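You operate a simulated robot arm through the tools that you are given. There is no shell and no other tool. Be economical: measure what you need, move in short steps, check, and stop when the job is done.

You are at the controls of a simulated robot arm. One attempt, no reset.

## Task
Glue the slat on the break of the split hanger and clamp it.
Fine: brush glue on the break first; swing the clamp arm over, then screw it down; put the orange brush back.

Only the result counts: the job must be done as asked and must still hold three seconds after the hand-in. Knocking over, shifting, dropping, spilling or breaking anything else fails it.

## Robot
A 7-joint arm with a two-finger parallel gripper, fixed in place. Base frame: the origin is at the foot of the arm, x ahead of it, y to its left, z up; the work surface is at about z = 900. Readings come in mm, rad, newtons and seconds.
With the tool pointing down near the work surface it reaches from about 340 to 780 mm from the base axis. Its first joint turns from -2.897 to 2.897 rad. Payload 3.91 kg.
The tool frame sits at the grasp point between the pads (the TCP): z along the fingers, y along the line on which they close. The tips reach 30 mm beyond it. Largest opening 110 mm; finger width 20, thickness 10; the body of the gripper, 48 by 112 mm, starts 55 mm behind the TCP.
Orientation is that of the tool frame in the base frame, as a unit quaternion [w, x, y, z]. With the fingers straight down and closing along the base's y, the tool's x points along the base's -x, its y along +y and its z along -z.

## Interface
- The arm moves only by the tool send_rows. Its argument "series" is one flat list of numbers, 7 for each row, row after row: the shift along the tool's x, y, z in mm, then the turn, a rotation vector about the tool's x, y, z in rad, then the opening, from 0 (shut) to 1 (fully open). In form: [dx, dy, dz, ax, ay, az, gripper, dx, dy, dz, ax, ay, az, gripper, ...]. A call has 1 to 8 rows; each row shifts and turns the commanded pose from where the row before left it, along the tool's axes as they then stand. A row lasts 0.2 s, in which the tool goes at most 50 mm and 0.15 rad; a call with a longer step from one row to the next is refused whole, and so is a gripper value outside its range. A pose out of reach is approached as far as the arm can. The call stops where the force on the tool passes 50 N (or 10 N more than at its start, if that is more) or the arm is blocked; 0.2 s more then pass. Each finger travels about 153 mm/s and halts on what it meets, pressing with about 31 N; the grip force reading is that of the motor and also rises with nothing between the fingers. The clock runs only during rows and for 0.2 s after the last one: add rows that do not move to give the fingers time. The reply holds the time, the measured pose of the TCP, the force on the tool along the base axes, the opening and the grip force, in the units named above and with some noise, and new pictures: "views" is both (left out), scene, wrist or none.
- Cameras (640 x 400 px; columns grow to the right, rows downward): "scene" is fixed at [382.4, -493.1, 1531.8]; the picture's right is [1.00, 0.02, 0.00], its down [0.01, -0.59, -0.81] and it looks along [-0.02, 0.81, -0.59] (base axes); focal length 324 px, centre (320, 200). "wrist" rides on the gripper at [77, 7, -114] in the tool frame; the picture's right is [-0.09, 1.00, 0.00], its down [-0.80, -0.07, -0.59] and it looks along [-0.59, -0.05, 0.80] (tool axes); focal length 270 px, centre (320, 200). There is no depth. A picture from a camera that has moved, and an enlarged one, comes with that camera's place and axes in the base frame and with its lens. The place of the scene camera against the robot may be out by one fixed shift of up to 25 mm in any direction.
- move_column(by): slides the trunk up (or, below 0, down) by that many mm; the arm rides with it, the base frame stays. It gives what a move gives, with no picture.
- close_up(camera, box): a new picture of the part [left, top, right, bottom] of that camera's present view, enlarged. It takes no simulated time.
- job_done(): hands the job in; it is judged then, once.

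Work in short steps. Places have to be worked out from the pictures, the camera data and where the tool is seen: move nearer, look again, correct. Check each grasp and each placing, and mend what went wrong. You have 120 turns and 200 pictures in all, those below and enlarged ones among them. Open the gripper and draw the arm clear of the work before you hand the job in, unless the task says otherwise; then end with one line.

The tools are called after "Request:" as name(argument=value, ...) on one line, values as JSON. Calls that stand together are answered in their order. send_rows: Moves the arm, as the interface text tells. Its arguments: {"type":"object","properties":{"series":{"type":"array"},"views":{"type":"string","enum":["both","scene","wrist","none"]}},"required":["series"]} The other tools are called the same way: move_column (by) slides the trunk up or down; close_up (camera, box) takes an enlarged picture of a part of a camera's view; job_done () hands the job in.

At the start:

```text
clock: 0.0
eef_pos: [470.6, 125.4, 1303.7]
orientation: [0.0, 0.0, 1.0, 0.0]
contact_force: [-1.2, 0.4, 1.0]
grip_width: 109.8
finger_force: 0.0
trunk travel left (down, up): [-575.0, 35.0]
```

scene: 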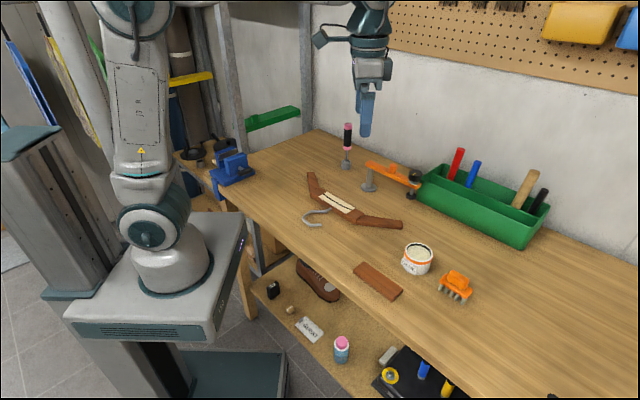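
wrist: 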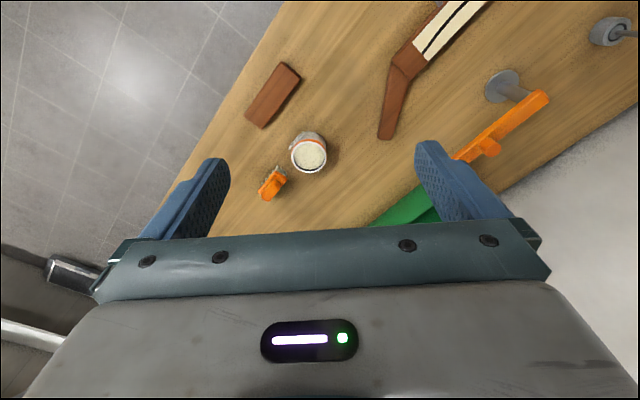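

I'll look closely at the work area first to identify the hanger, clamp, slat, glue and brush.

Request:
close_up(camera="scene", box=[280, 110, 440, 240])

Request:
close_up(camera="scene", box=[340, 220, 500, 320])

```text
3.08 times, centred on (360, 175) of scene
camera zoom: at [382.4, -493.1, 1531.8], right [1.0, 0.02, 0.0], down [0.01, -0.59, -0.81], along [-0.02, 0.81, -0.59], focal length 997 px, centre (197, 277)
```

zoom: 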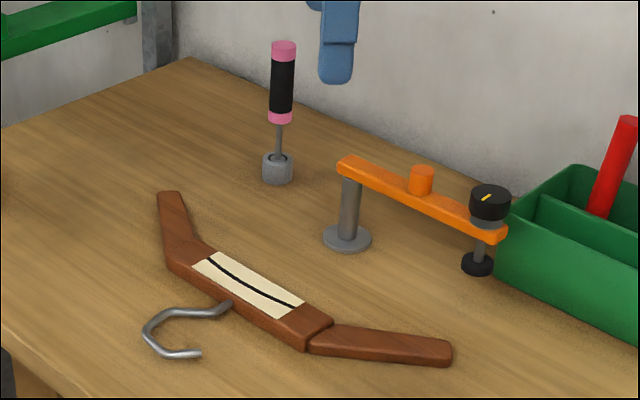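

```text
4.00 times, centred on (420, 270) of scene
camera zoom: at [382.4, -493.1, 1531.8], right [1.0, 0.02, 0.0], down [0.01, -0.59, -0.81], along [-0.02, 0.81, -0.59], focal length 1296 px, centre (-80, -80)
```

zoom: 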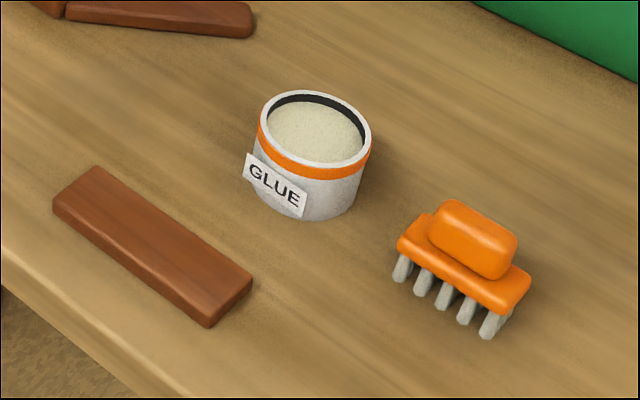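

The brush is near (697, 4) and the pot near (630, 93), by the wrist camera. I move above the brush for a better look.

Request:
send_rows(series=[-31, -17, 29, 0, 0, 0, 1, -31, -17, 29, 0, 0, 0, 1, -31, -17, 29, 0, 0, 0, 1, -31, -17, 29, 0, 0, 0, 1, -31, -17, 29, 0, 0, 0, 1, -31, -17, 29, 0, 0, 0, 1, -31, -17, 29, 0, 0, 0, 1])

```text
clock: 1.6
eef_pos: [686.6, 4.8, 1100.8]
orientation: [0.0, 0.0, 1.0, 0.001]
contact_force: [-0.5, 0.8, 0.2]
grip_width: 110.1
finger_force: 0.1
trunk travel left (down, up): [-575.0, 35.0]
camera wrist: at [610.6, 12.1, 1214.5], right [0.09, 1.0, 0.0], down [0.8, -0.07, 0.59], along [0.59, -0.05, -0.8], focal length 270 px, centre (320, 200)
```

scene: 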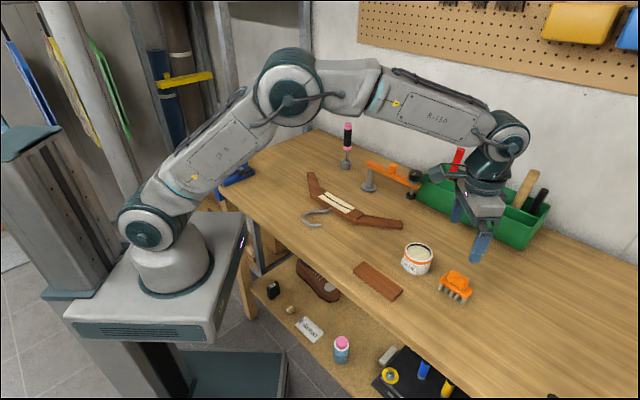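
wrist: 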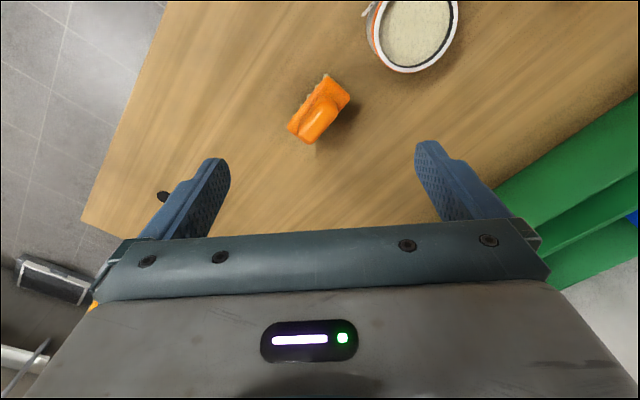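

Request:
close_up(camera="wrist", box=[260, 50, 380, 165])

```text
3.48 times, centred on (320, 108) of wrist
camera zoom: at [610.6, 12.1, 1214.5], right [0.09, 1.0, 0.0], down [0.8, -0.07, 0.59], along [0.59, -0.05, -0.8], focal length 940 px, centre (320, 522)
```

zoom: 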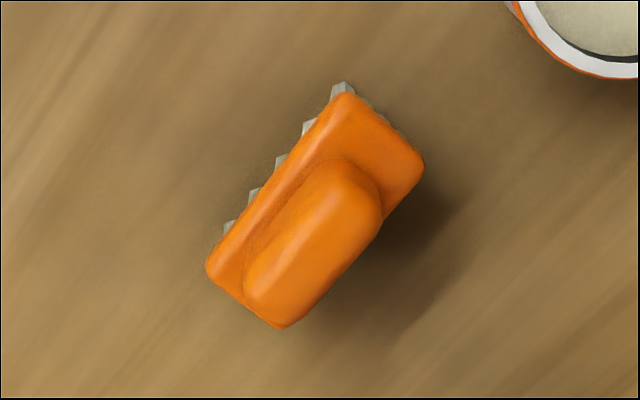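

Brush handle is at about (707, 3), long axis at −40° from x. I shift over it, lower to z≈1040 and turn +0.70 rad about tool z so the fingers close across the handle.

Request:
send_rows(series=[-10, -1, 30, 0, 0, 0, 1, -10, -1, 30, 0, 0, 0, 1, 0, 0, 0, 0, 0, 0.14, 1, 0, 0, 0, 0, 0, 0.14, 1, 0, 0, 0, 0, 0, 0.14, 1, 0, 0, 0, 0, 0, 0.14, 1, 0, 0, 0, 0, 0, 0.14, 1], views="wrist")

Request:
close_up(camera="wrist", box=[220, 0, 420, 200])

```text
clock: 3.2
eef_pos: [706.0, 5.0, 1040.6]
orientation: [0.0, 0.344, 0.939, 0.0]
contact_force: [0.0, 0.1, 0.1]
grip_width: 109.9
finger_force: 0.0
trunk travel left (down, up): [-575.0, 35.0]
camera wrist: at [653.1, 59.7, 1154.9], right [0.71, 0.7, 0.0], down [0.57, -0.57, 0.59], along [0.42, -0.42, -0.8], focal length 270 px, centre (320, 200)
```

wrist: 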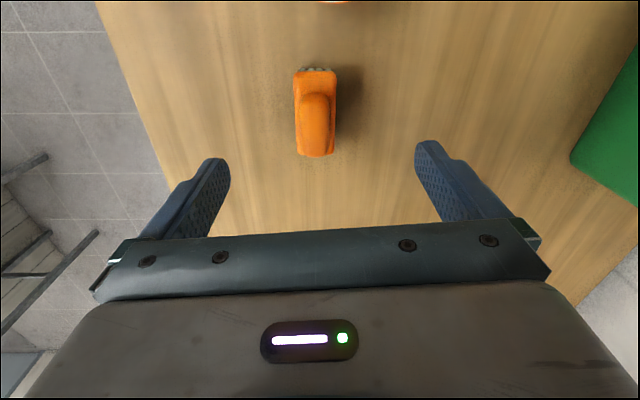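

```text
2.00 times, centred on (320, 100) of wrist
camera zoom: at [653.1, 59.7, 1154.9], right [0.71, 0.7, 0.0], down [0.57, -0.57, 0.59], along [0.42, -0.42, -0.8], focal length 541 px, centre (320, 400)
```

zoom: 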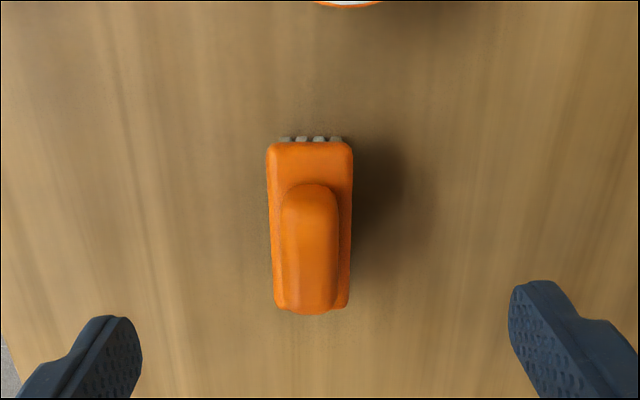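

The brush axis is nearer −45°, and it sits at about (704, 3.4). I turn another 0.085 rad, correct by −2.5 mm along tool y and go down to z≈963.

Request:
send_rows(series=[0, 0, 0, 0, 0, 0.085, 1, 0.3, -2.5, 20, 0, 0, 0, 0.7, 0, 0, 25, 0, 0, 0, 0.6, 0, 0, 20, 0, 0, 0, 0.6, 0, 0, 10, 0, 0, 0, 0.6], views="both")

Request:
close_up(camera="wrist", box=[220, 60, 420, 220])

Request:
close_up(camera="scene", box=[400, 230, 500, 310])

```text
clock: 4.4
eef_pos: [705.2, 3.2, 964.3]
orientation: [0.0, 0.383, 0.924, 0.0]
contact_force: [0.1, 0.6, 0.1]
grip_width: 66.1
finger_force: 0.0
trunk travel left (down, up): [-575.0, 35.0]
camera wrist: at [655.4, 63.0, 1079.1], right [0.77, 0.64, 0.0], down [0.52, -0.62, 0.59], along [0.38, -0.46, -0.8], focal length 270 px, centre (320, 200)
```

scene: 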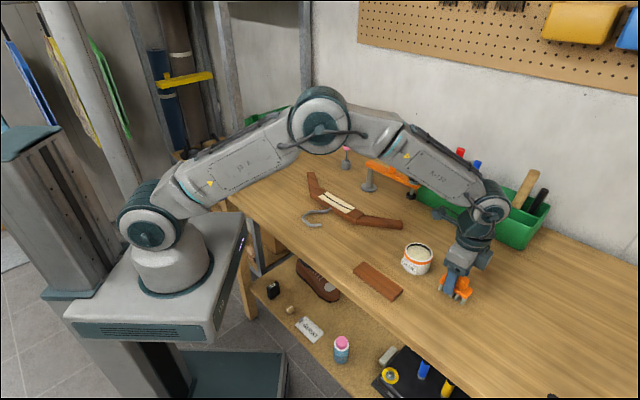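
wrist: 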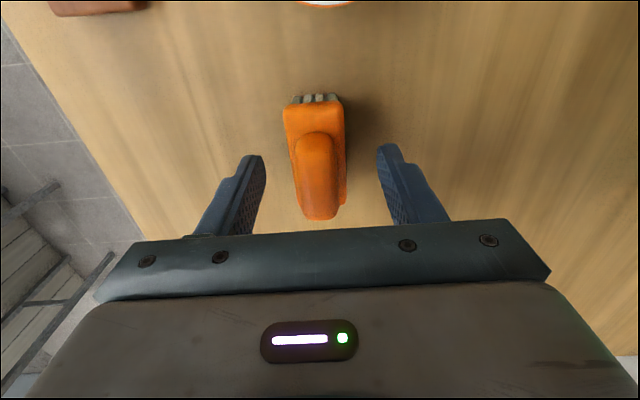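

```text
2.50 times, centred on (320, 140) of wrist
camera zoom: at [655.4, 63.0, 1079.1], right [0.77, 0.64, 0.0], down [0.52, -0.62, 0.59], along [0.38, -0.46, -0.8], focal length 676 px, centre (320, 350)
```

zoom: 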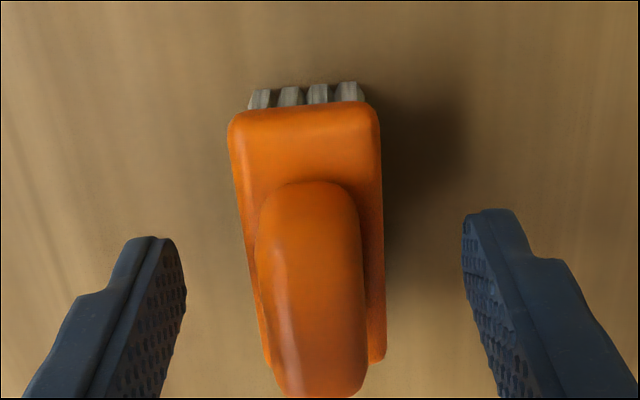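

```text
5.00 times, centred on (450, 270) of scene
camera zoom: at [382.4, -493.1, 1531.8], right [1.0, 0.02, 0.0], down [0.01, -0.59, -0.81], along [-0.02, 0.81, -0.59], focal length 1620 px, centre (-330, -150)
```

zoom: 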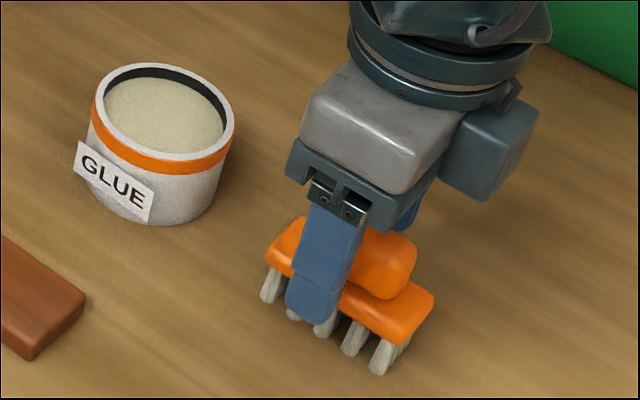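

The fingers straddle the handle, centred and aligned. I close the gripper.

Request:
send_rows(series=[0, 0, 0, 0, 0, 0, 0.3, 0, 0, 0, 0, 0, 0, 0, 0, 0, 0, 0, 0, 0, 0, 0, 0, 0, 0, 0, 0, 0], views="wrist")

Request:
close_up(camera="scene", box=[400, 230, 500, 310])

```text
clock: 5.4
eef_pos: [703.4, 4.4, 965.5]
orientation: [0.001, 0.382, 0.924, -0.001]
contact_force: [0.3, 0.4, 0.5]
grip_width: 33.2
finger_force: 30.9
trunk travel left (down, up): [-575.0, 35.0]
camera wrist: at [655.4, 63.0, 1079.4], right [0.77, 0.64, 0.0], down [0.52, -0.62, 0.59], along [0.38, -0.46, -0.8], focal length 270 px, centre (320, 200)
```

wrist: 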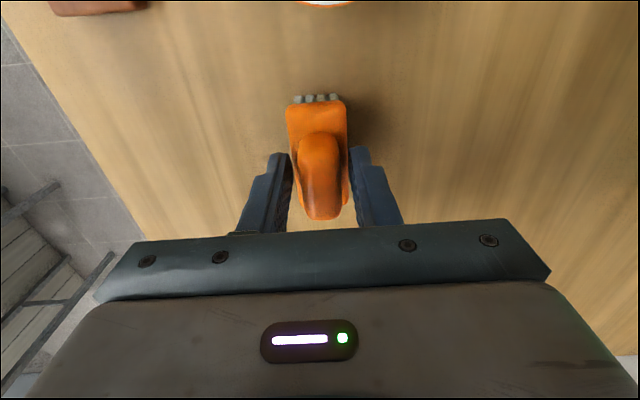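

```text
5.00 times, centred on (450, 270) of scene
camera zoom: at [382.4, -493.1, 1531.8], right [1.0, 0.02, 0.0], down [0.01, -0.59, -0.81], along [-0.02, 0.81, -0.59], focal length 1620 px, centre (-330, -150)
```

zoom: 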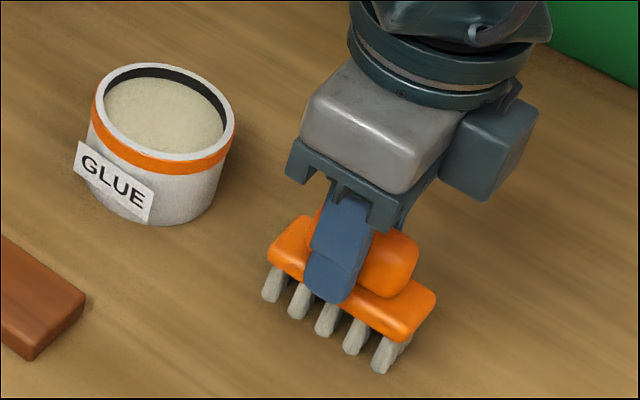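

The jaws closed at 33 mm, so only the tips hold the plate edge. I'll reopen slightly, go 9 mm lower and regrip the plate firmly.

Request:
send_rows(series=[0, 0, 0, 0, 0, 0, 0.45, 0, 0, 0, 0, 0, 0, 0.45, 0, 0, 5, 0, 0, 0, 0.45, 0, 0, 4, 0, 0, 0, 0.45, 0, 0, 0, 0, 0, 0, 0.2, 0, 0, 0, 0, 0, 0, 0, 0, 0, 0, 0, 0, 0, 0], views="none")

Request:
close_up(camera="scene", box=[400, 230, 500, 310])

```text
clock: 7.0
eef_pos: [705.9, 2.9, 956.3]
orientation: [0.0, 0.382, 0.924, 0.0]
contact_force: [0.2, 0.9, 1.2]
grip_width: 33.1
finger_force: 31.0
trunk travel left (down, up): [-575.0, 35.0]
```

```text
5.00 times, centred on (450, 270) of scene
camera zoom: at [382.4, -493.1, 1531.8], right [1.0, 0.02, 0.0], down [0.01, -0.59, -0.81], along [-0.02, 0.81, -0.59], focal length 1620 px, centre (-330, -150)
```

zoom: 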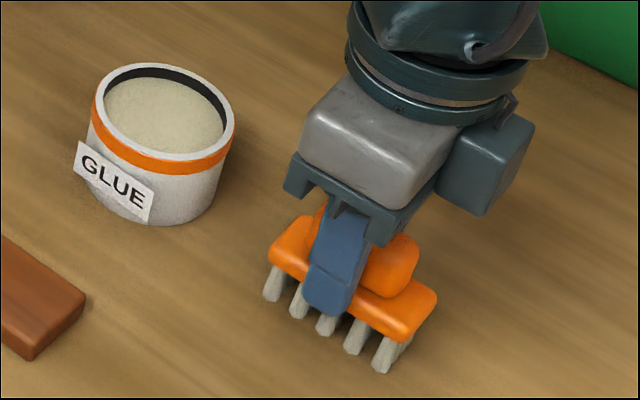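

Firm grip. I lift the brush straight up ~75 mm and look.

Request:
send_rows(series=[0, 0, -15, 0, 0, 0, 0, 0, 0, -30, 0, 0, 0, 0, 0, 0, -30, 0, 0, 0, 0, 0, 0, 0, 0, 0, 0, 0])

Request:
close_up(camera="scene", box=[380, 200, 510, 304])

```text
clock: 8.0
eef_pos: [704.6, 2.2, 1032.1]
orientation: [0.0, 0.382, 0.924, 0.0]
contact_force: [0.3, -0.1, 0.2]
grip_width: 0.2
finger_force: 31.1
trunk travel left (down, up): [-575.0, 35.0]
camera wrist: at [656.2, 61.4, 1146.2], right [0.77, 0.64, 0.0], down [0.52, -0.62, 0.59], along [0.38, -0.46, -0.8], focal length 270 px, centre (320, 200)
```

scene: 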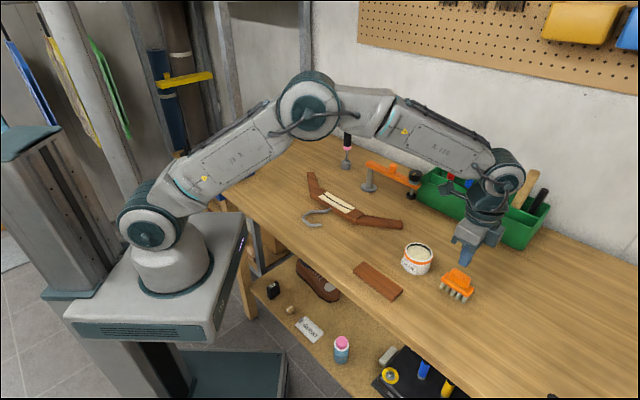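
wrist: 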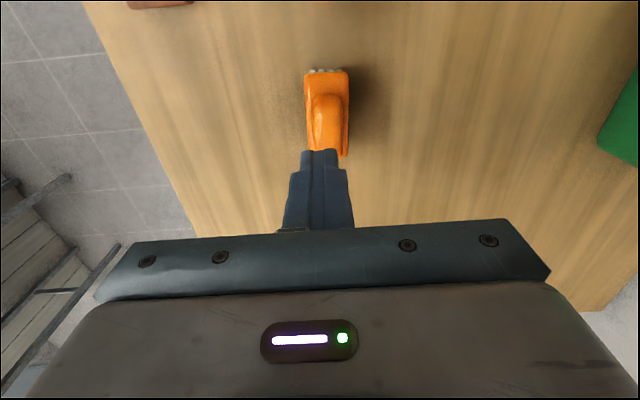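

```text
3.85 times, centred on (445, 252) of scene
camera zoom: at [382.4, -493.1, 1531.8], right [1.0, 0.02, 0.0], down [0.01, -0.59, -0.81], along [-0.02, 0.81, -0.59], focal length 1246 px, centre (-161, 0)
```

zoom: 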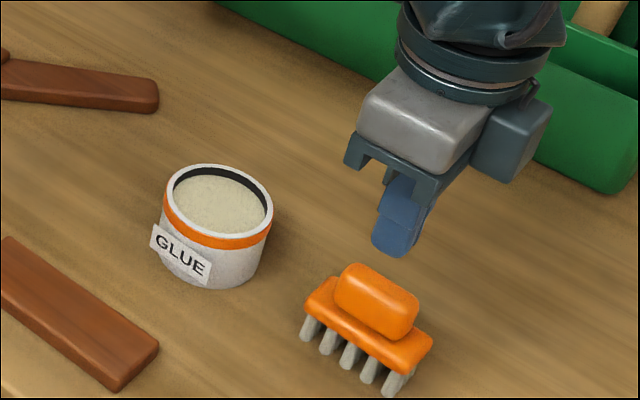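

The brush slipped out but stayed upright in place. I open up and look closely to regrip deeper.

Request:
send_rows(series=[0, 0, 0, 0, 0, 0, 0.5, 0, 0, 0, 0, 0, 0, 0.6], views="none")

Request:
close_up(camera="wrist", box=[240, 40, 400, 180])

Request:
close_up(camera="scene", box=[430, 260, 490, 308])

```text
clock: 8.6
eef_pos: [704.8, 1.2, 1033.2]
orientation: [0.0, 0.383, 0.924, 0.0]
contact_force: [-0.2, -0.1, 0.6]
grip_width: 65.9
finger_force: 0.1
trunk travel left (down, up): [-575.0, 35.0]
```

```text
2.86 times, centred on (320, 110) of wrist
camera zoom: at [656.2, 61.4, 1146.0], right [0.77, 0.64, 0.0], down [0.52, -0.62, 0.59], along [0.38, -0.46, -0.8], focal length 772 px, centre (320, 457)
```

zoom: 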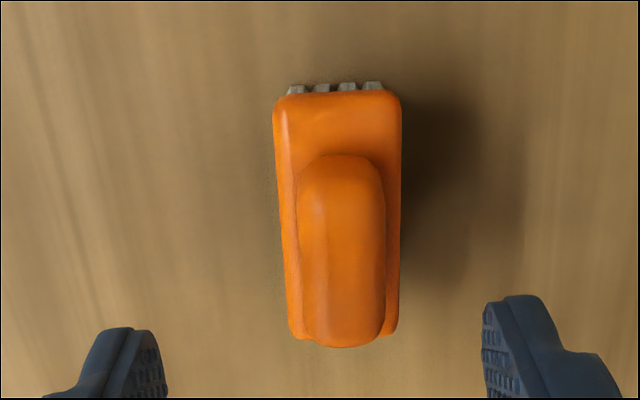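

```text
8.33 times, centred on (460, 284) of scene
camera zoom: at [382.4, -493.1, 1531.8], right [1.0, 0.02, 0.0], down [0.01, -0.59, -0.81], along [-0.02, 0.81, -0.59], focal length 2700 px, centre (-847, -500)
```

zoom: 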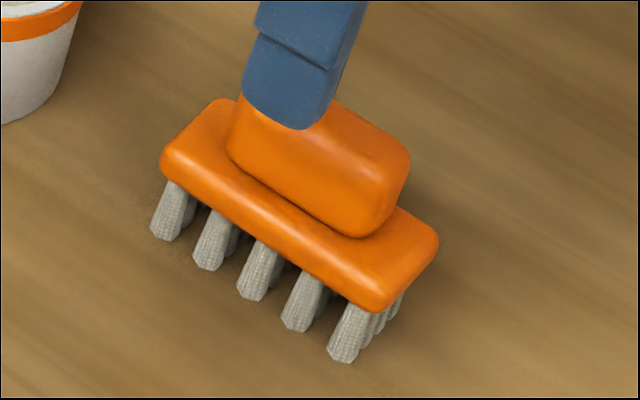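

The brush shifted about 6 mm along the tool's y during the slip. I align to it again (turn +0.05) and go deeper so the full pads hold the plate and handle.

Request:
send_rows(series=[5, 5.3, 0, 0, 0, 0.05, 0.6, 0, 0, 40, 0, 0, 0, 0.6, 0, 0, 30, 0, 0, 0, 0.6, 0, 0, 12, 0, 0, 0, 0.6, 0, 0, 7, 0, 0, 0, 0.6], views="wrist")

Request:
close_up(camera="scene", box=[430, 260, 490, 308])

```text
clock: 9.8
eef_pos: [705.5, 9.3, 942.3]
orientation: [0.0, 0.406, 0.914, 0.0]
contact_force: [0.2, -0.7, -0.5]
grip_width: 66.0
finger_force: 0.0
trunk travel left (down, up): [-575.0, 35.0]
camera wrist: at [659.9, 70.6, 1056.4], right [0.8, 0.6, 0.0], down [0.48, -0.64, 0.59], along [0.36, -0.47, -0.8], focal length 270 px, centre (320, 200)
```

wrist: 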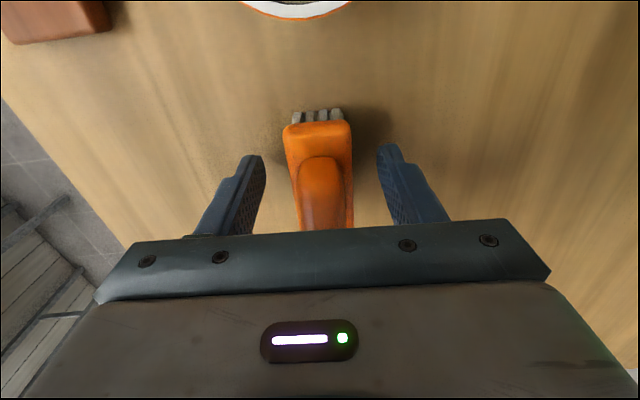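

```text
8.33 times, centred on (460, 284) of scene
camera zoom: at [382.4, -493.1, 1531.8], right [1.0, 0.02, 0.0], down [0.01, -0.59, -0.81], along [-0.02, 0.81, -0.59], focal length 2700 px, centre (-847, -500)
```

zoom: 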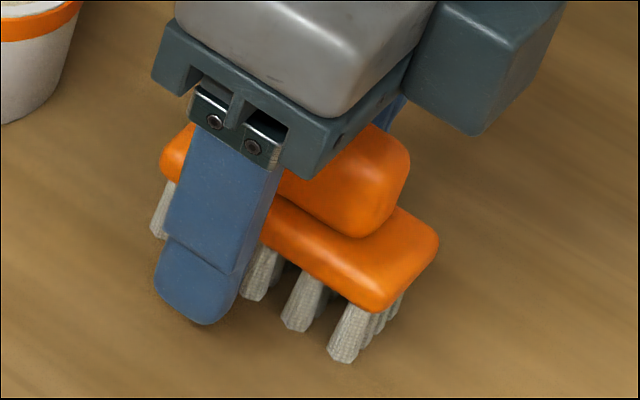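

I shift 4 mm along the brush for centring, close, then make a slow 4 mm test lift.

Request:
send_rows(series=[-4, 0, 0, 0, 0, 0, 0.6, 0, 0, 0, 0, 0, 0, 0.3, 0, 0, 0, 0, 0, 0, 0, 0, 0, 0, 0, 0, 0, 0, 0, 0, 0, 0, 0, 0, 0], views="wrist")

Request:
send_rows(series=[0, 0, -2, 0, 0, 0, 0, 0, 0, -2, 0, 0, 0, 0, 0, 0, -2, 0, 0, 0, 0], views="none")

Request:
close_up(camera="scene", box=[430, 260, 490, 308])

```text
clock: 11.0
eef_pos: [709.0, 7.2, 943.4]
orientation: [0.001, 0.406, 0.914, -0.001]
contact_force: [0.3, -0.3, 0.6]
grip_width: 33.2
finger_force: 30.6
trunk travel left (down, up): [-575.0, 35.0]
camera wrist: at [662.8, 68.3, 1056.7], right [0.8, 0.6, 0.0], down [0.49, -0.64, 0.59], along [0.36, -0.47, -0.8], focal length 270 px, centre (320, 200)
```

wrist: 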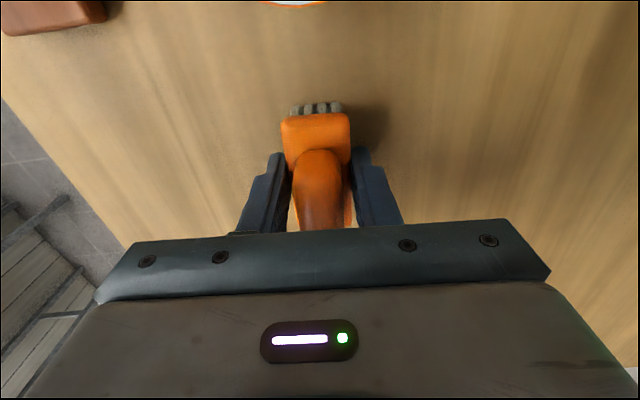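

```text
clock: 11.8
eef_pos: [707.3, 7.4, 948.9]
orientation: [0.001, 0.405, 0.914, 0.0]
contact_force: [-0.2, -0.3, -0.9]
grip_width: 33.4
finger_force: 30.9
trunk travel left (down, up): [-575.0, 35.0]
```

```text
8.33 times, centred on (460, 284) of scene
camera zoom: at [382.4, -493.1, 1531.8], right [1.0, 0.02, 0.0], down [0.01, -0.59, -0.81], along [-0.02, 0.81, -0.59], focal length 2700 px, centre (-847, -500)
```

zoom: 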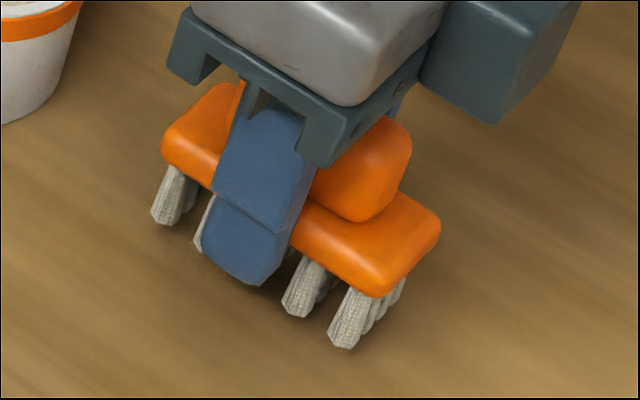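

The brush is lifted with the pads firmly on it. I raise it further and move toward the pot to get a view of it.

Request:
send_rows(series=[0, 0, -15, 0, 0, 0, 0, 0, 0, -25, 0, 0, 0, 0, 0, 0, -25, 0, 0, 0, 0, 14, 0, -25, 0, 0, 0, 0, 20, 0, -20, 0, 0, 0, 0, 25, 0, -20, 0, 0, 0, 0, 25, -0.6, -21, 0, 0, 0, 0])

Request:
close_up(camera="wrist", box=[220, 0, 420, 150])

Request:
close_up(camera="scene", box=[390, 190, 470, 280])

```text
clock: 13.4
eef_pos: [650.6, 69.2, 1101.7]
orientation: [0.0, 0.406, 0.914, 0.0]
contact_force: [0.5, 0.6, -1.5]
grip_width: 33.1
finger_force: 30.9
trunk travel left (down, up): [-575.0, 35.0]
camera wrist: at [604.4, 131.3, 1214.8], right [0.8, 0.6, 0.0], down [0.48, -0.64, 0.59], along [0.36, -0.47, -0.8], focal length 270 px, centre (320, 200)
```

scene: 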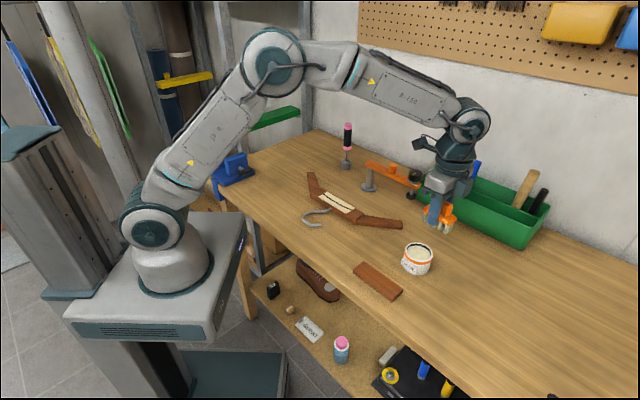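
wrist: 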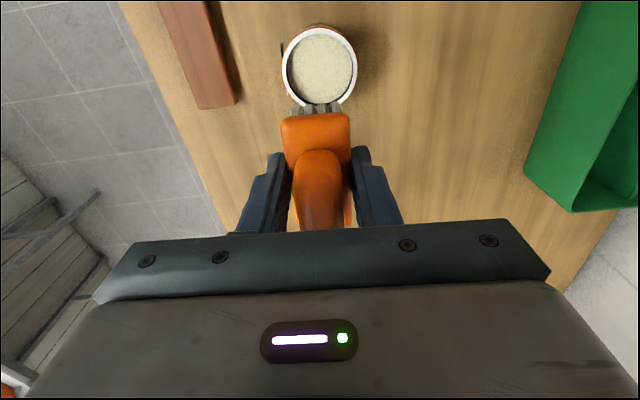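

```text
2.67 times, centred on (320, 75) of wrist
camera zoom: at [604.4, 131.3, 1214.8], right [0.8, 0.6, 0.0], down [0.48, -0.64, 0.59], along [0.36, -0.47, -0.8], focal length 721 px, centre (320, 533)
```

zoom: 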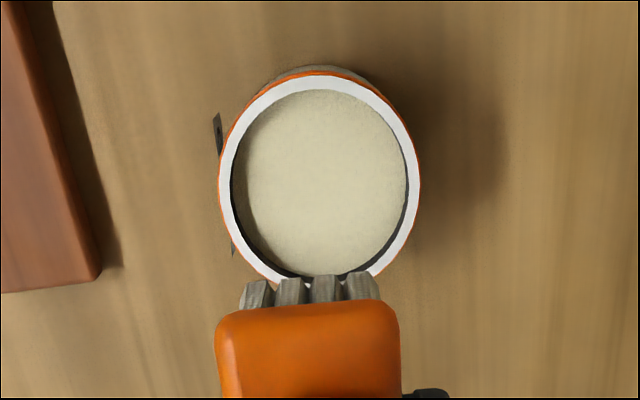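

```text
4.44 times, centred on (430, 235) of scene
camera zoom: at [382.4, -493.1, 1531.8], right [1.0, 0.02, 0.0], down [0.01, -0.59, -0.81], along [-0.02, 0.81, -0.59], focal length 1440 px, centre (-169, 44)
```

zoom: 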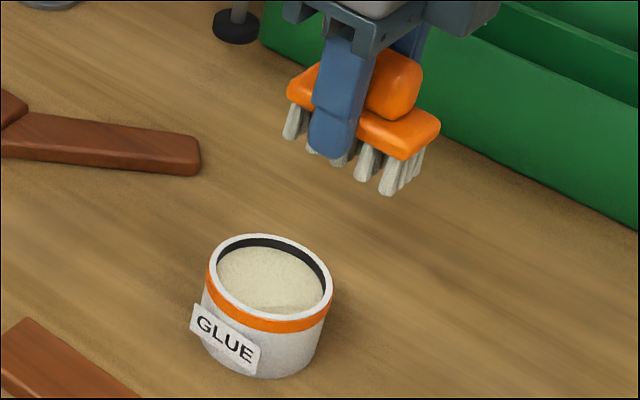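

Pot centre is about (635, 93), rim near z 945, outer Ø69, inner Ø~59; the 62×30 bristle block is too long to dip flat. I'll centre over the pot and tilt the brush so its camera-side end row points down.

Request:
send_rows(series=[17, 2, 20, 0, 0, 0, 0, 16.5, 1.5, 20, 0, 0, 0, 0, 0, 0, 20, 0, 0, 0, 0, 0, 0, 0, 0, -0.15, 0, 0, 0, 0, 0, 0, -0.15, 0, 0, 0, 0, 0, 0, -0.15, 0, 0, 0, 0, 0, 0, -0.15, 0, 0])

Request:
close_up(camera="wrist", box=[220, 0, 420, 150])

Request:
close_up(camera="scene", box=[380, 190, 460, 280])

```text
clock: 15.0
eef_pos: [631.5, 97.2, 1040.6]
orientation: [0.271, 0.387, 0.873, -0.12]
contact_force: [0.3, -0.2, -1.3]
grip_width: 33.3
finger_force: 31.6
trunk travel left (down, up): [-575.0, 35.0]
camera wrist: at [551.2, 196.7, 1090.7], right [0.79, 0.62, 0.05], down [0.16, -0.29, 0.94], along [0.6, -0.73, -0.33], focal length 270 px, centre (320, 200)
```

scene: 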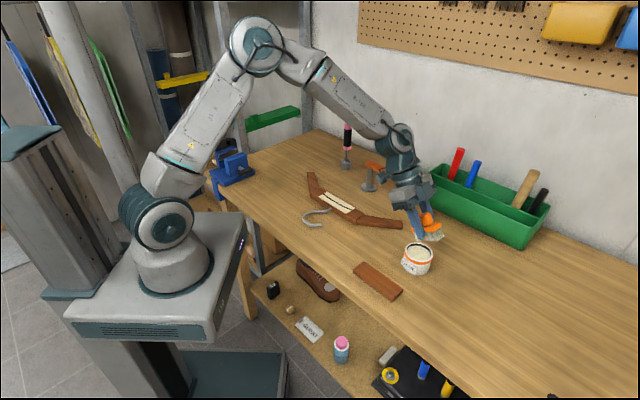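
wrist: 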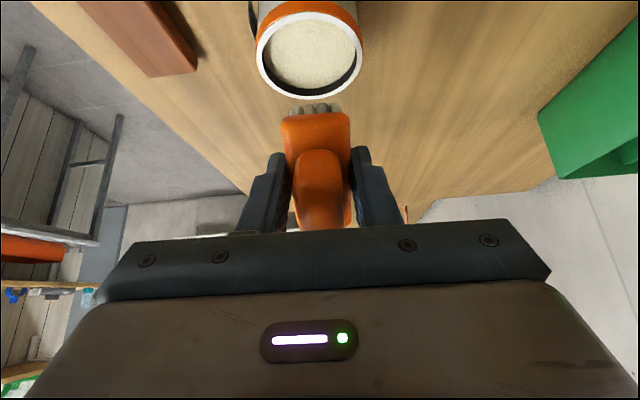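

```text
2.67 times, centred on (320, 75) of wrist
camera zoom: at [551.2, 196.7, 1090.7], right [0.79, 0.62, 0.05], down [0.16, -0.29, 0.94], along [0.6, -0.73, -0.33], focal length 721 px, centre (320, 533)
```

zoom: 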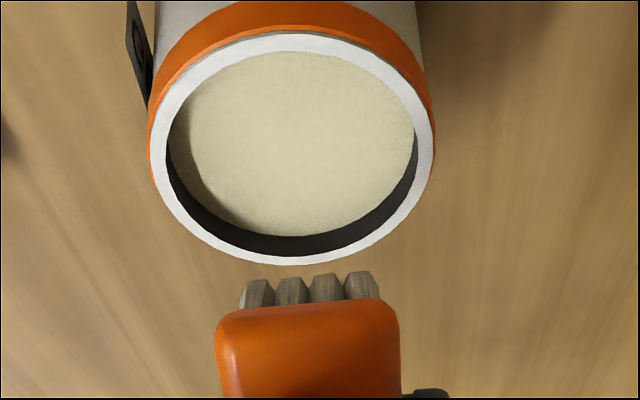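

```text
4.44 times, centred on (420, 235) of scene
camera zoom: at [382.4, -493.1, 1531.8], right [1.0, 0.02, 0.0], down [0.01, -0.59, -0.81], along [-0.02, 0.81, -0.59], focal length 1440 px, centre (-124, 44)
```

zoom: 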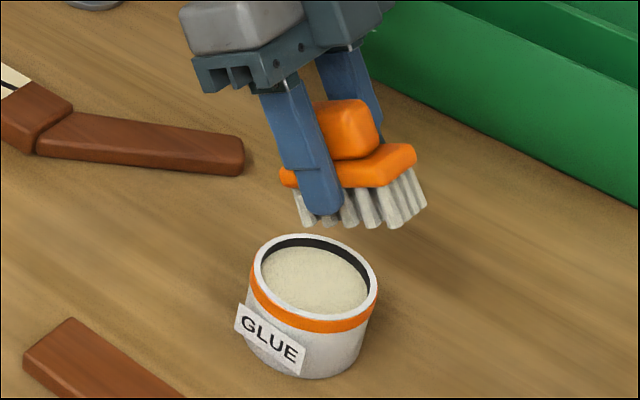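

The pot centre re-measures at (635.7, 92), right under the planned point. I go down 40 mm vertically (tool x 0.565, z 0.825).

Request:
send_rows(series=[11.3, 0, 16.5, 0, 0, 0, 0, 11.3, 0, 16.5, 0, 0, 0, 0], views="none")

Request:
close_up(camera="wrist", box=[220, 0, 420, 150])

Request:
close_up(camera="scene", box=[380, 200, 460, 290])

```text
clock: 15.6
eef_pos: [631.8, 97.9, 1003.8]
orientation: [0.271, 0.388, 0.873, -0.119]
contact_force: [-0.3, -0.6, 5.2]
grip_width: 33.0
finger_force: 31.3
trunk travel left (down, up): [-575.0, 35.0]
```

```text
2.67 times, centred on (320, 75) of wrist
camera zoom: at [551.6, 197.0, 1052.8], right [0.79, 0.61, 0.05], down [0.16, -0.29, 0.94], along [0.59, -0.73, -0.33], focal length 721 px, centre (320, 533)
```

zoom: 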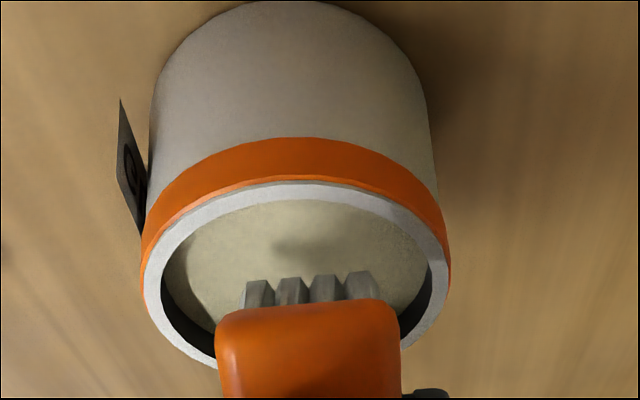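

```text
4.44 times, centred on (420, 245) of scene
camera zoom: at [382.4, -493.1, 1531.8], right [1.0, 0.02, 0.0], down [0.01, -0.59, -0.81], along [-0.02, 0.81, -0.59], focal length 1440 px, centre (-124, 0)
```

zoom: 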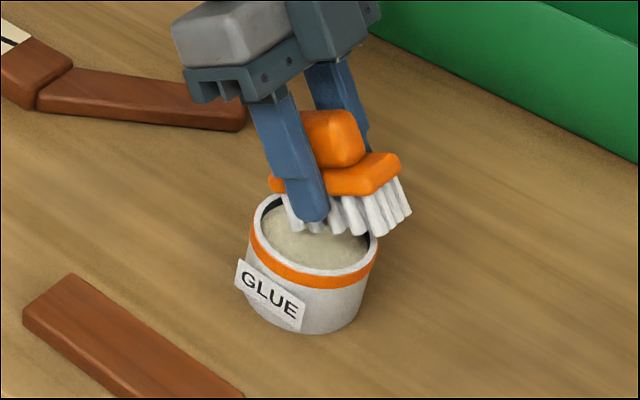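

A 5 N upward force appears at about z 1004. I look closer before continuing.

Request:
close_up(camera="scene", box=[400, 232, 440, 262])

Request:
send_rows(series=[0, 0, 0, 0, 0, 0, 0, 0, 0, 0, 0, 0, 0, 0], views="wrist")

```text
13.33 times, centred on (420, 247) of scene
camera zoom: at [382.4, -493.1, 1531.8], right [1.0, 0.02, 0.0], down [0.01, -0.59, -0.81], along [-0.02, 0.81, -0.59], focal length 4320 px, centre (-1013, -427)
```

zoom: 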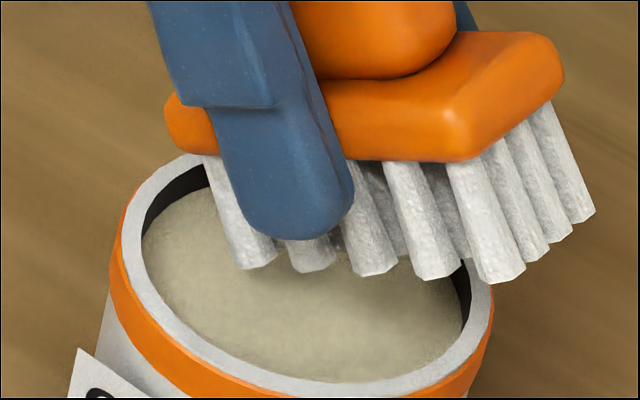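

```text
clock: 16.2
eef_pos: [631.1, 98.4, 1001.9]
orientation: [0.271, 0.387, 0.874, -0.118]
contact_force: [1.1, 0.3, 8.3]
grip_width: 33.5
finger_force: 31.4
trunk travel left (down, up): [-575.0, 35.0]
camera wrist: at [551.6, 197.0, 1052.8], right [0.79, 0.61, 0.05], down [0.16, -0.29, 0.94], along [0.59, -0.73, -0.33], focal length 270 px, centre (320, 200)
```

wrist: 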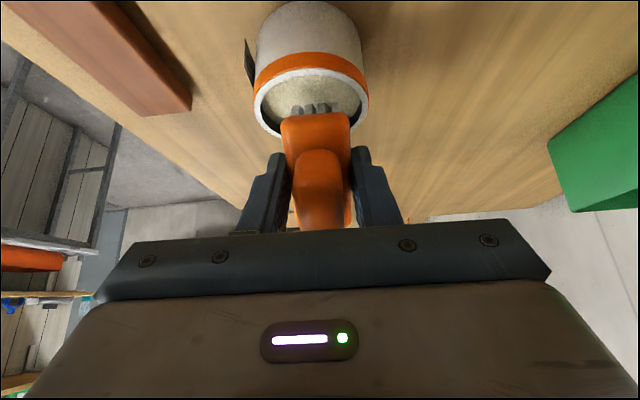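

The tip row rests on the pot at about rim height, with 8 N and the pot unmoved. I raise a bit and inspect the bristles for glue.

Request:
send_rows(series=[-14, 0, -20.6, 0, 0, 0, 0, -14, 0, -20.6, 0, 0, 0, 0], views="none")

Request:
close_up(camera="scene", box=[400, 215, 450, 265])

Request:
close_up(camera="wrist", box=[260, 20, 380, 140])

```text
clock: 16.8
eef_pos: [630.9, 97.6, 1049.3]
orientation: [0.269, 0.387, 0.874, -0.12]
contact_force: [-0.4, 0.0, 0.1]
grip_width: 33.1
finger_force: 31.3
trunk travel left (down, up): [-575.0, 35.0]
```

```text
8.00 times, centred on (425, 240) of scene
camera zoom: at [382.4, -493.1, 1531.8], right [1.0, 0.02, 0.0], down [0.01, -0.59, -0.81], along [-0.02, 0.81, -0.59], focal length 2592 px, centre (-520, -120)
```

zoom: 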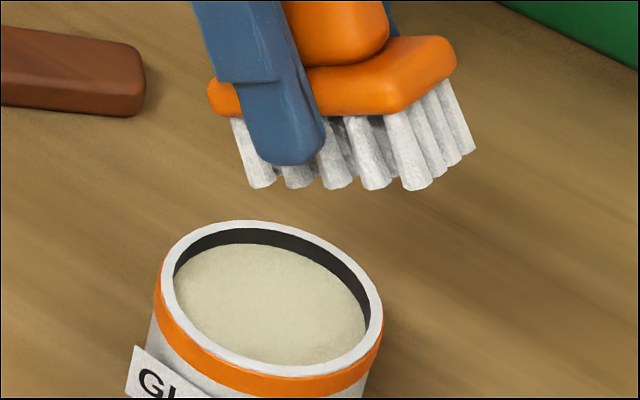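

```text
3.33 times, centred on (320, 80) of wrist
camera zoom: at [550.4, 197.0, 1099.4], right [0.79, 0.61, 0.05], down [0.17, -0.29, 0.94], along [0.59, -0.73, -0.33], focal length 901 px, centre (320, 600)
```

zoom: 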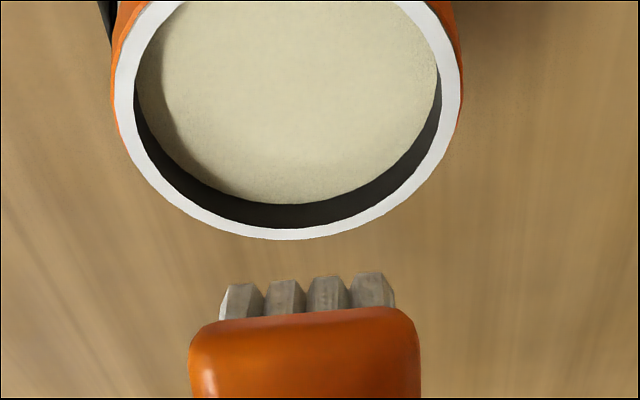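

The bristles don't clearly show glue yet. I level the brush, centre it over the pot and lower it flat to just above the rim.

Request:
send_rows(series=[0, 0, 0, 0, 0.15, 0, 0, 0, 0, 0, 0, 0.15, 0, 0, 0, 0, 0, 0, 0.15, 0, 0, 0, 0, 0, 0, 0.15, 0, 0, -6.6, 0, 20, 0, 0, 0, 0, 0, 0, 25, 0, 0, 0, 0], views="none")

Request:
close_up(camera="scene", box=[395, 215, 445, 265])

Request:
close_up(camera="wrist", box=[260, 20, 380, 140])

```text
clock: 18.2
eef_pos: [635.3, 92.9, 1005.6]
orientation: [0.0, 0.406, 0.914, 0.0]
contact_force: [0.2, -0.2, -0.3]
grip_width: 33.3
finger_force: 31.2
trunk travel left (down, up): [-575.0, 35.0]
```

```text
8.00 times, centred on (420, 240) of scene
camera zoom: at [382.4, -493.1, 1531.8], right [1.0, 0.02, 0.0], down [0.01, -0.59, -0.81], along [-0.02, 0.81, -0.59], focal length 2592 px, centre (-480, -120)
```

zoom: 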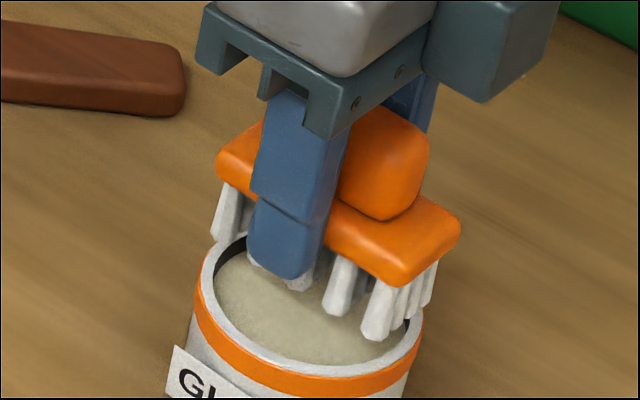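

```text
3.33 times, centred on (320, 80) of wrist
camera zoom: at [588.8, 153.5, 1118.5], right [0.8, 0.6, 0.0], down [0.49, -0.64, 0.59], along [0.36, -0.47, -0.8], focal length 901 px, centre (320, 600)
```

zoom: 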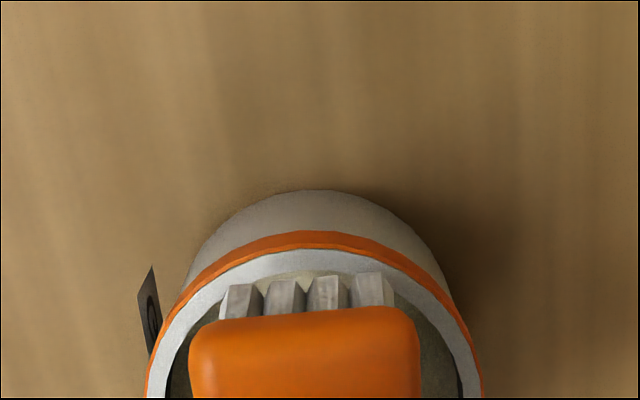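

Bristles are ~16 mm above the rim. I lower gently in small steps until contact.

Request:
send_rows(series=[0, 0, 6, 0, 0, 0, 0, 0, 0, 4, 0, 0, 0, 0, 0, 0, 3, 0, 0, 0, 0], views="none")

Request:
send_rows(series=[0, 0, 3, 0, 0, 0, 0, 0, 0, 0, 0, 0, 0, 0], views="none")

Request:
close_up(camera="scene", box=[395, 220, 445, 270])

```text
clock: 19.0
eef_pos: [635.9, 91.9, 993.7]
orientation: [0.002, 0.405, 0.914, 0.002]
contact_force: [-1.3, -0.1, 11.1]
grip_width: 33.1
finger_force: 31.4
trunk travel left (down, up): [-575.0, 35.0]
```

```text
clock: 19.6
eef_pos: [634.8, 90.6, 992.7]
orientation: [0.003, 0.405, 0.914, 0.002]
contact_force: [5.0, 0.5, 34.7]
grip_width: 33.3
finger_force: 30.7
trunk travel left (down, up): [-575.0, 35.0]
```

```text
8.00 times, centred on (420, 245) of scene
camera zoom: at [382.4, -493.1, 1531.8], right [1.0, 0.02, 0.0], down [0.01, -0.59, -0.81], along [-0.02, 0.81, -0.59], focal length 2592 px, centre (-480, -160)
```

zoom: 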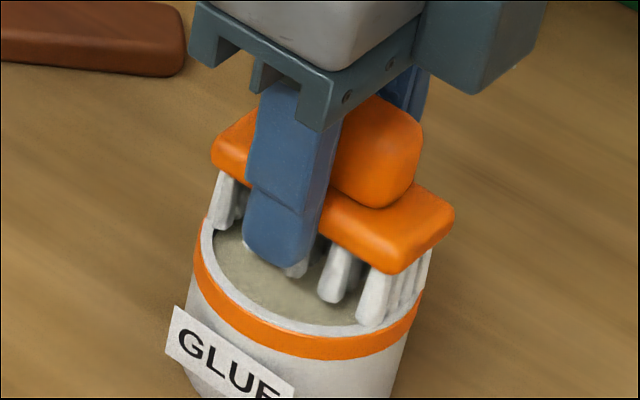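

Contact on the pot at bristle height ≈950, same as before. I lift off vertically and check pot and bristles.

Request:
send_rows(series=[0, 0, -6, 0, 0, 0, 0, 0, 0, -20, 0, 0, 0, 0, 0, 0, -40, 0, 0, 0, 0, 0, 0, -20, 0, 0, 0, 0], views="wrist")

Request:
close_up(camera="scene", box=[390, 190, 460, 280])

```text
clock: 20.6
eef_pos: [636.2, 92.0, 1076.6]
orientation: [0.0, 0.406, 0.914, 0.0]
contact_force: [0.0, 0.4, -0.6]
grip_width: 33.1
finger_force: 30.8
trunk travel left (down, up): [-575.0, 35.0]
camera wrist: at [590.4, 153.1, 1190.6], right [0.8, 0.6, 0.0], down [0.49, -0.64, 0.59], along [0.36, -0.47, -0.8], focal length 270 px, centre (320, 200)
```

wrist: 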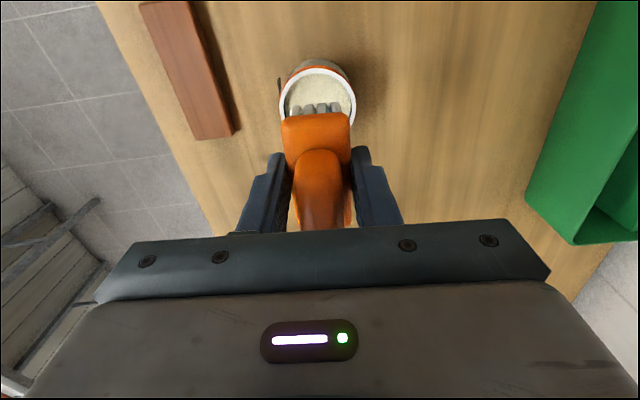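

```text
4.44 times, centred on (425, 235) of scene
camera zoom: at [382.4, -493.1, 1531.8], right [1.0, 0.02, 0.0], down [0.01, -0.59, -0.81], along [-0.02, 0.81, -0.59], focal length 1440 px, centre (-147, 44)
```

zoom: 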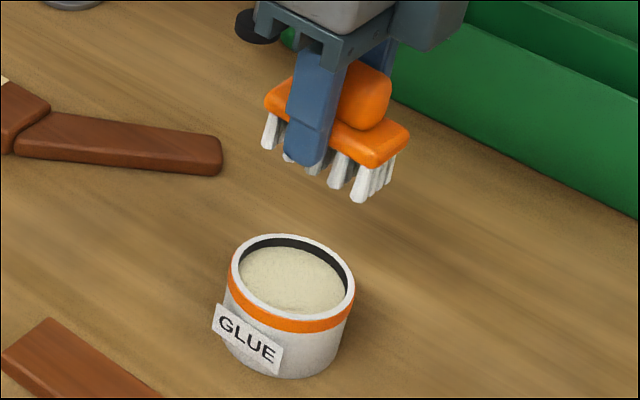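

The bristles are now clearly whiter than before the dip, so the brush is loaded, and the pot hasn't moved. I carry the brush over to the hanger break at height.

Request:
send_rows(series=[43, 1, 0, 0, 0, 0, 0, 43, 1, 0, 0, 0, 0, 0, 43, 1, 0, 0, 0, 0, 0, 43, 1, 0, 0, 0, 0, 0, 43, 1, 0, 0, 0, 0, 0, 43, 1, 0, 0, 0, 0, 0, 32, 1, 0, 0, 0, 0, 0])

Request:
close_up(camera="wrist", box=[160, 0, 480, 200])

Request:
close_up(camera="scene", box=[280, 110, 440, 240])

```text
clock: 22.2
eef_pos: [444.6, 311.5, 1072.6]
orientation: [0.0, 0.405, 0.914, -0.001]
contact_force: [-0.1, 1.4, -1.4]
grip_width: 33.4
finger_force: 31.3
trunk travel left (down, up): [-575.0, 35.0]
camera wrist: at [398.0, 373.8, 1186.5], right [0.8, 0.6, 0.0], down [0.49, -0.64, 0.59], along [0.36, -0.47, -0.8], focal length 270 px, centre (320, 200)
```

scene: 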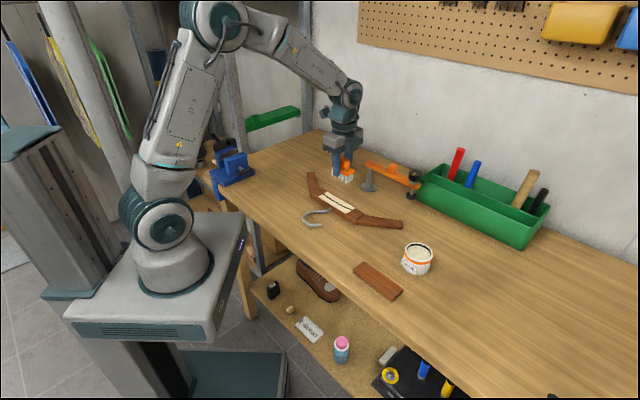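
wrist: 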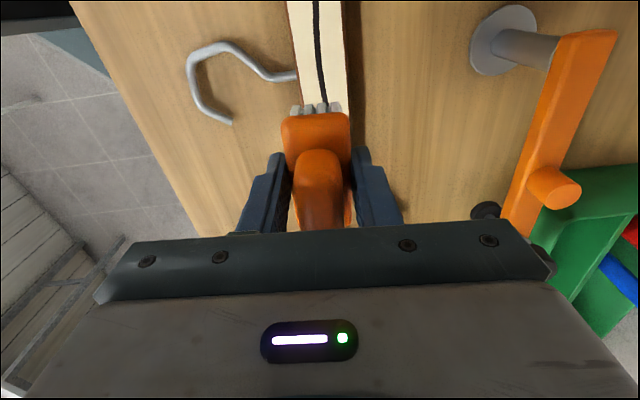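

```text
2.00 times, centred on (320, 100) of wrist
camera zoom: at [398.0, 373.8, 1186.5], right [0.8, 0.6, 0.0], down [0.49, -0.64, 0.59], along [0.36, -0.47, -0.8], focal length 541 px, centre (320, 400)
```

zoom: 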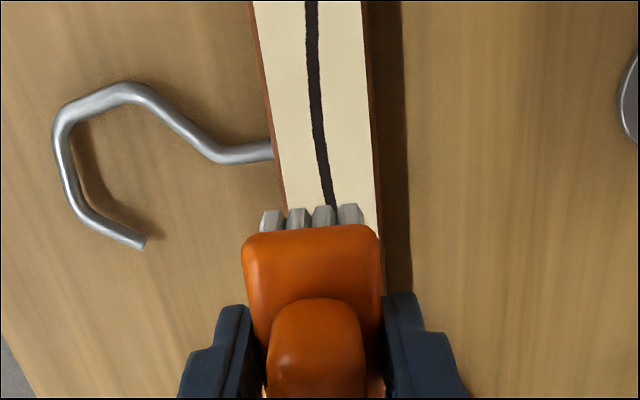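

```text
3.08 times, centred on (360, 175) of scene
camera zoom: at [382.4, -493.1, 1531.8], right [1.0, 0.02, 0.0], down [0.01, -0.59, -0.81], along [-0.02, 0.81, -0.59], focal length 997 px, centre (197, 277)
```

zoom: 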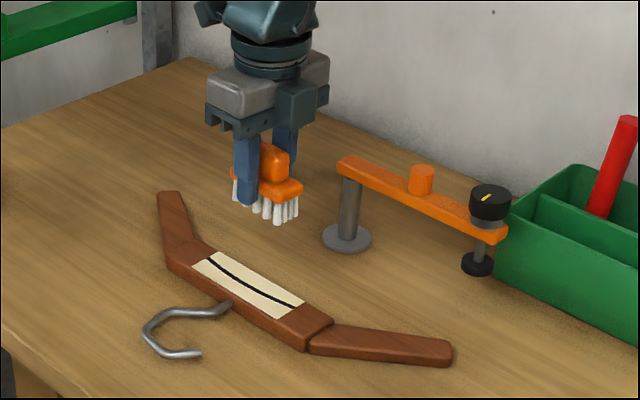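

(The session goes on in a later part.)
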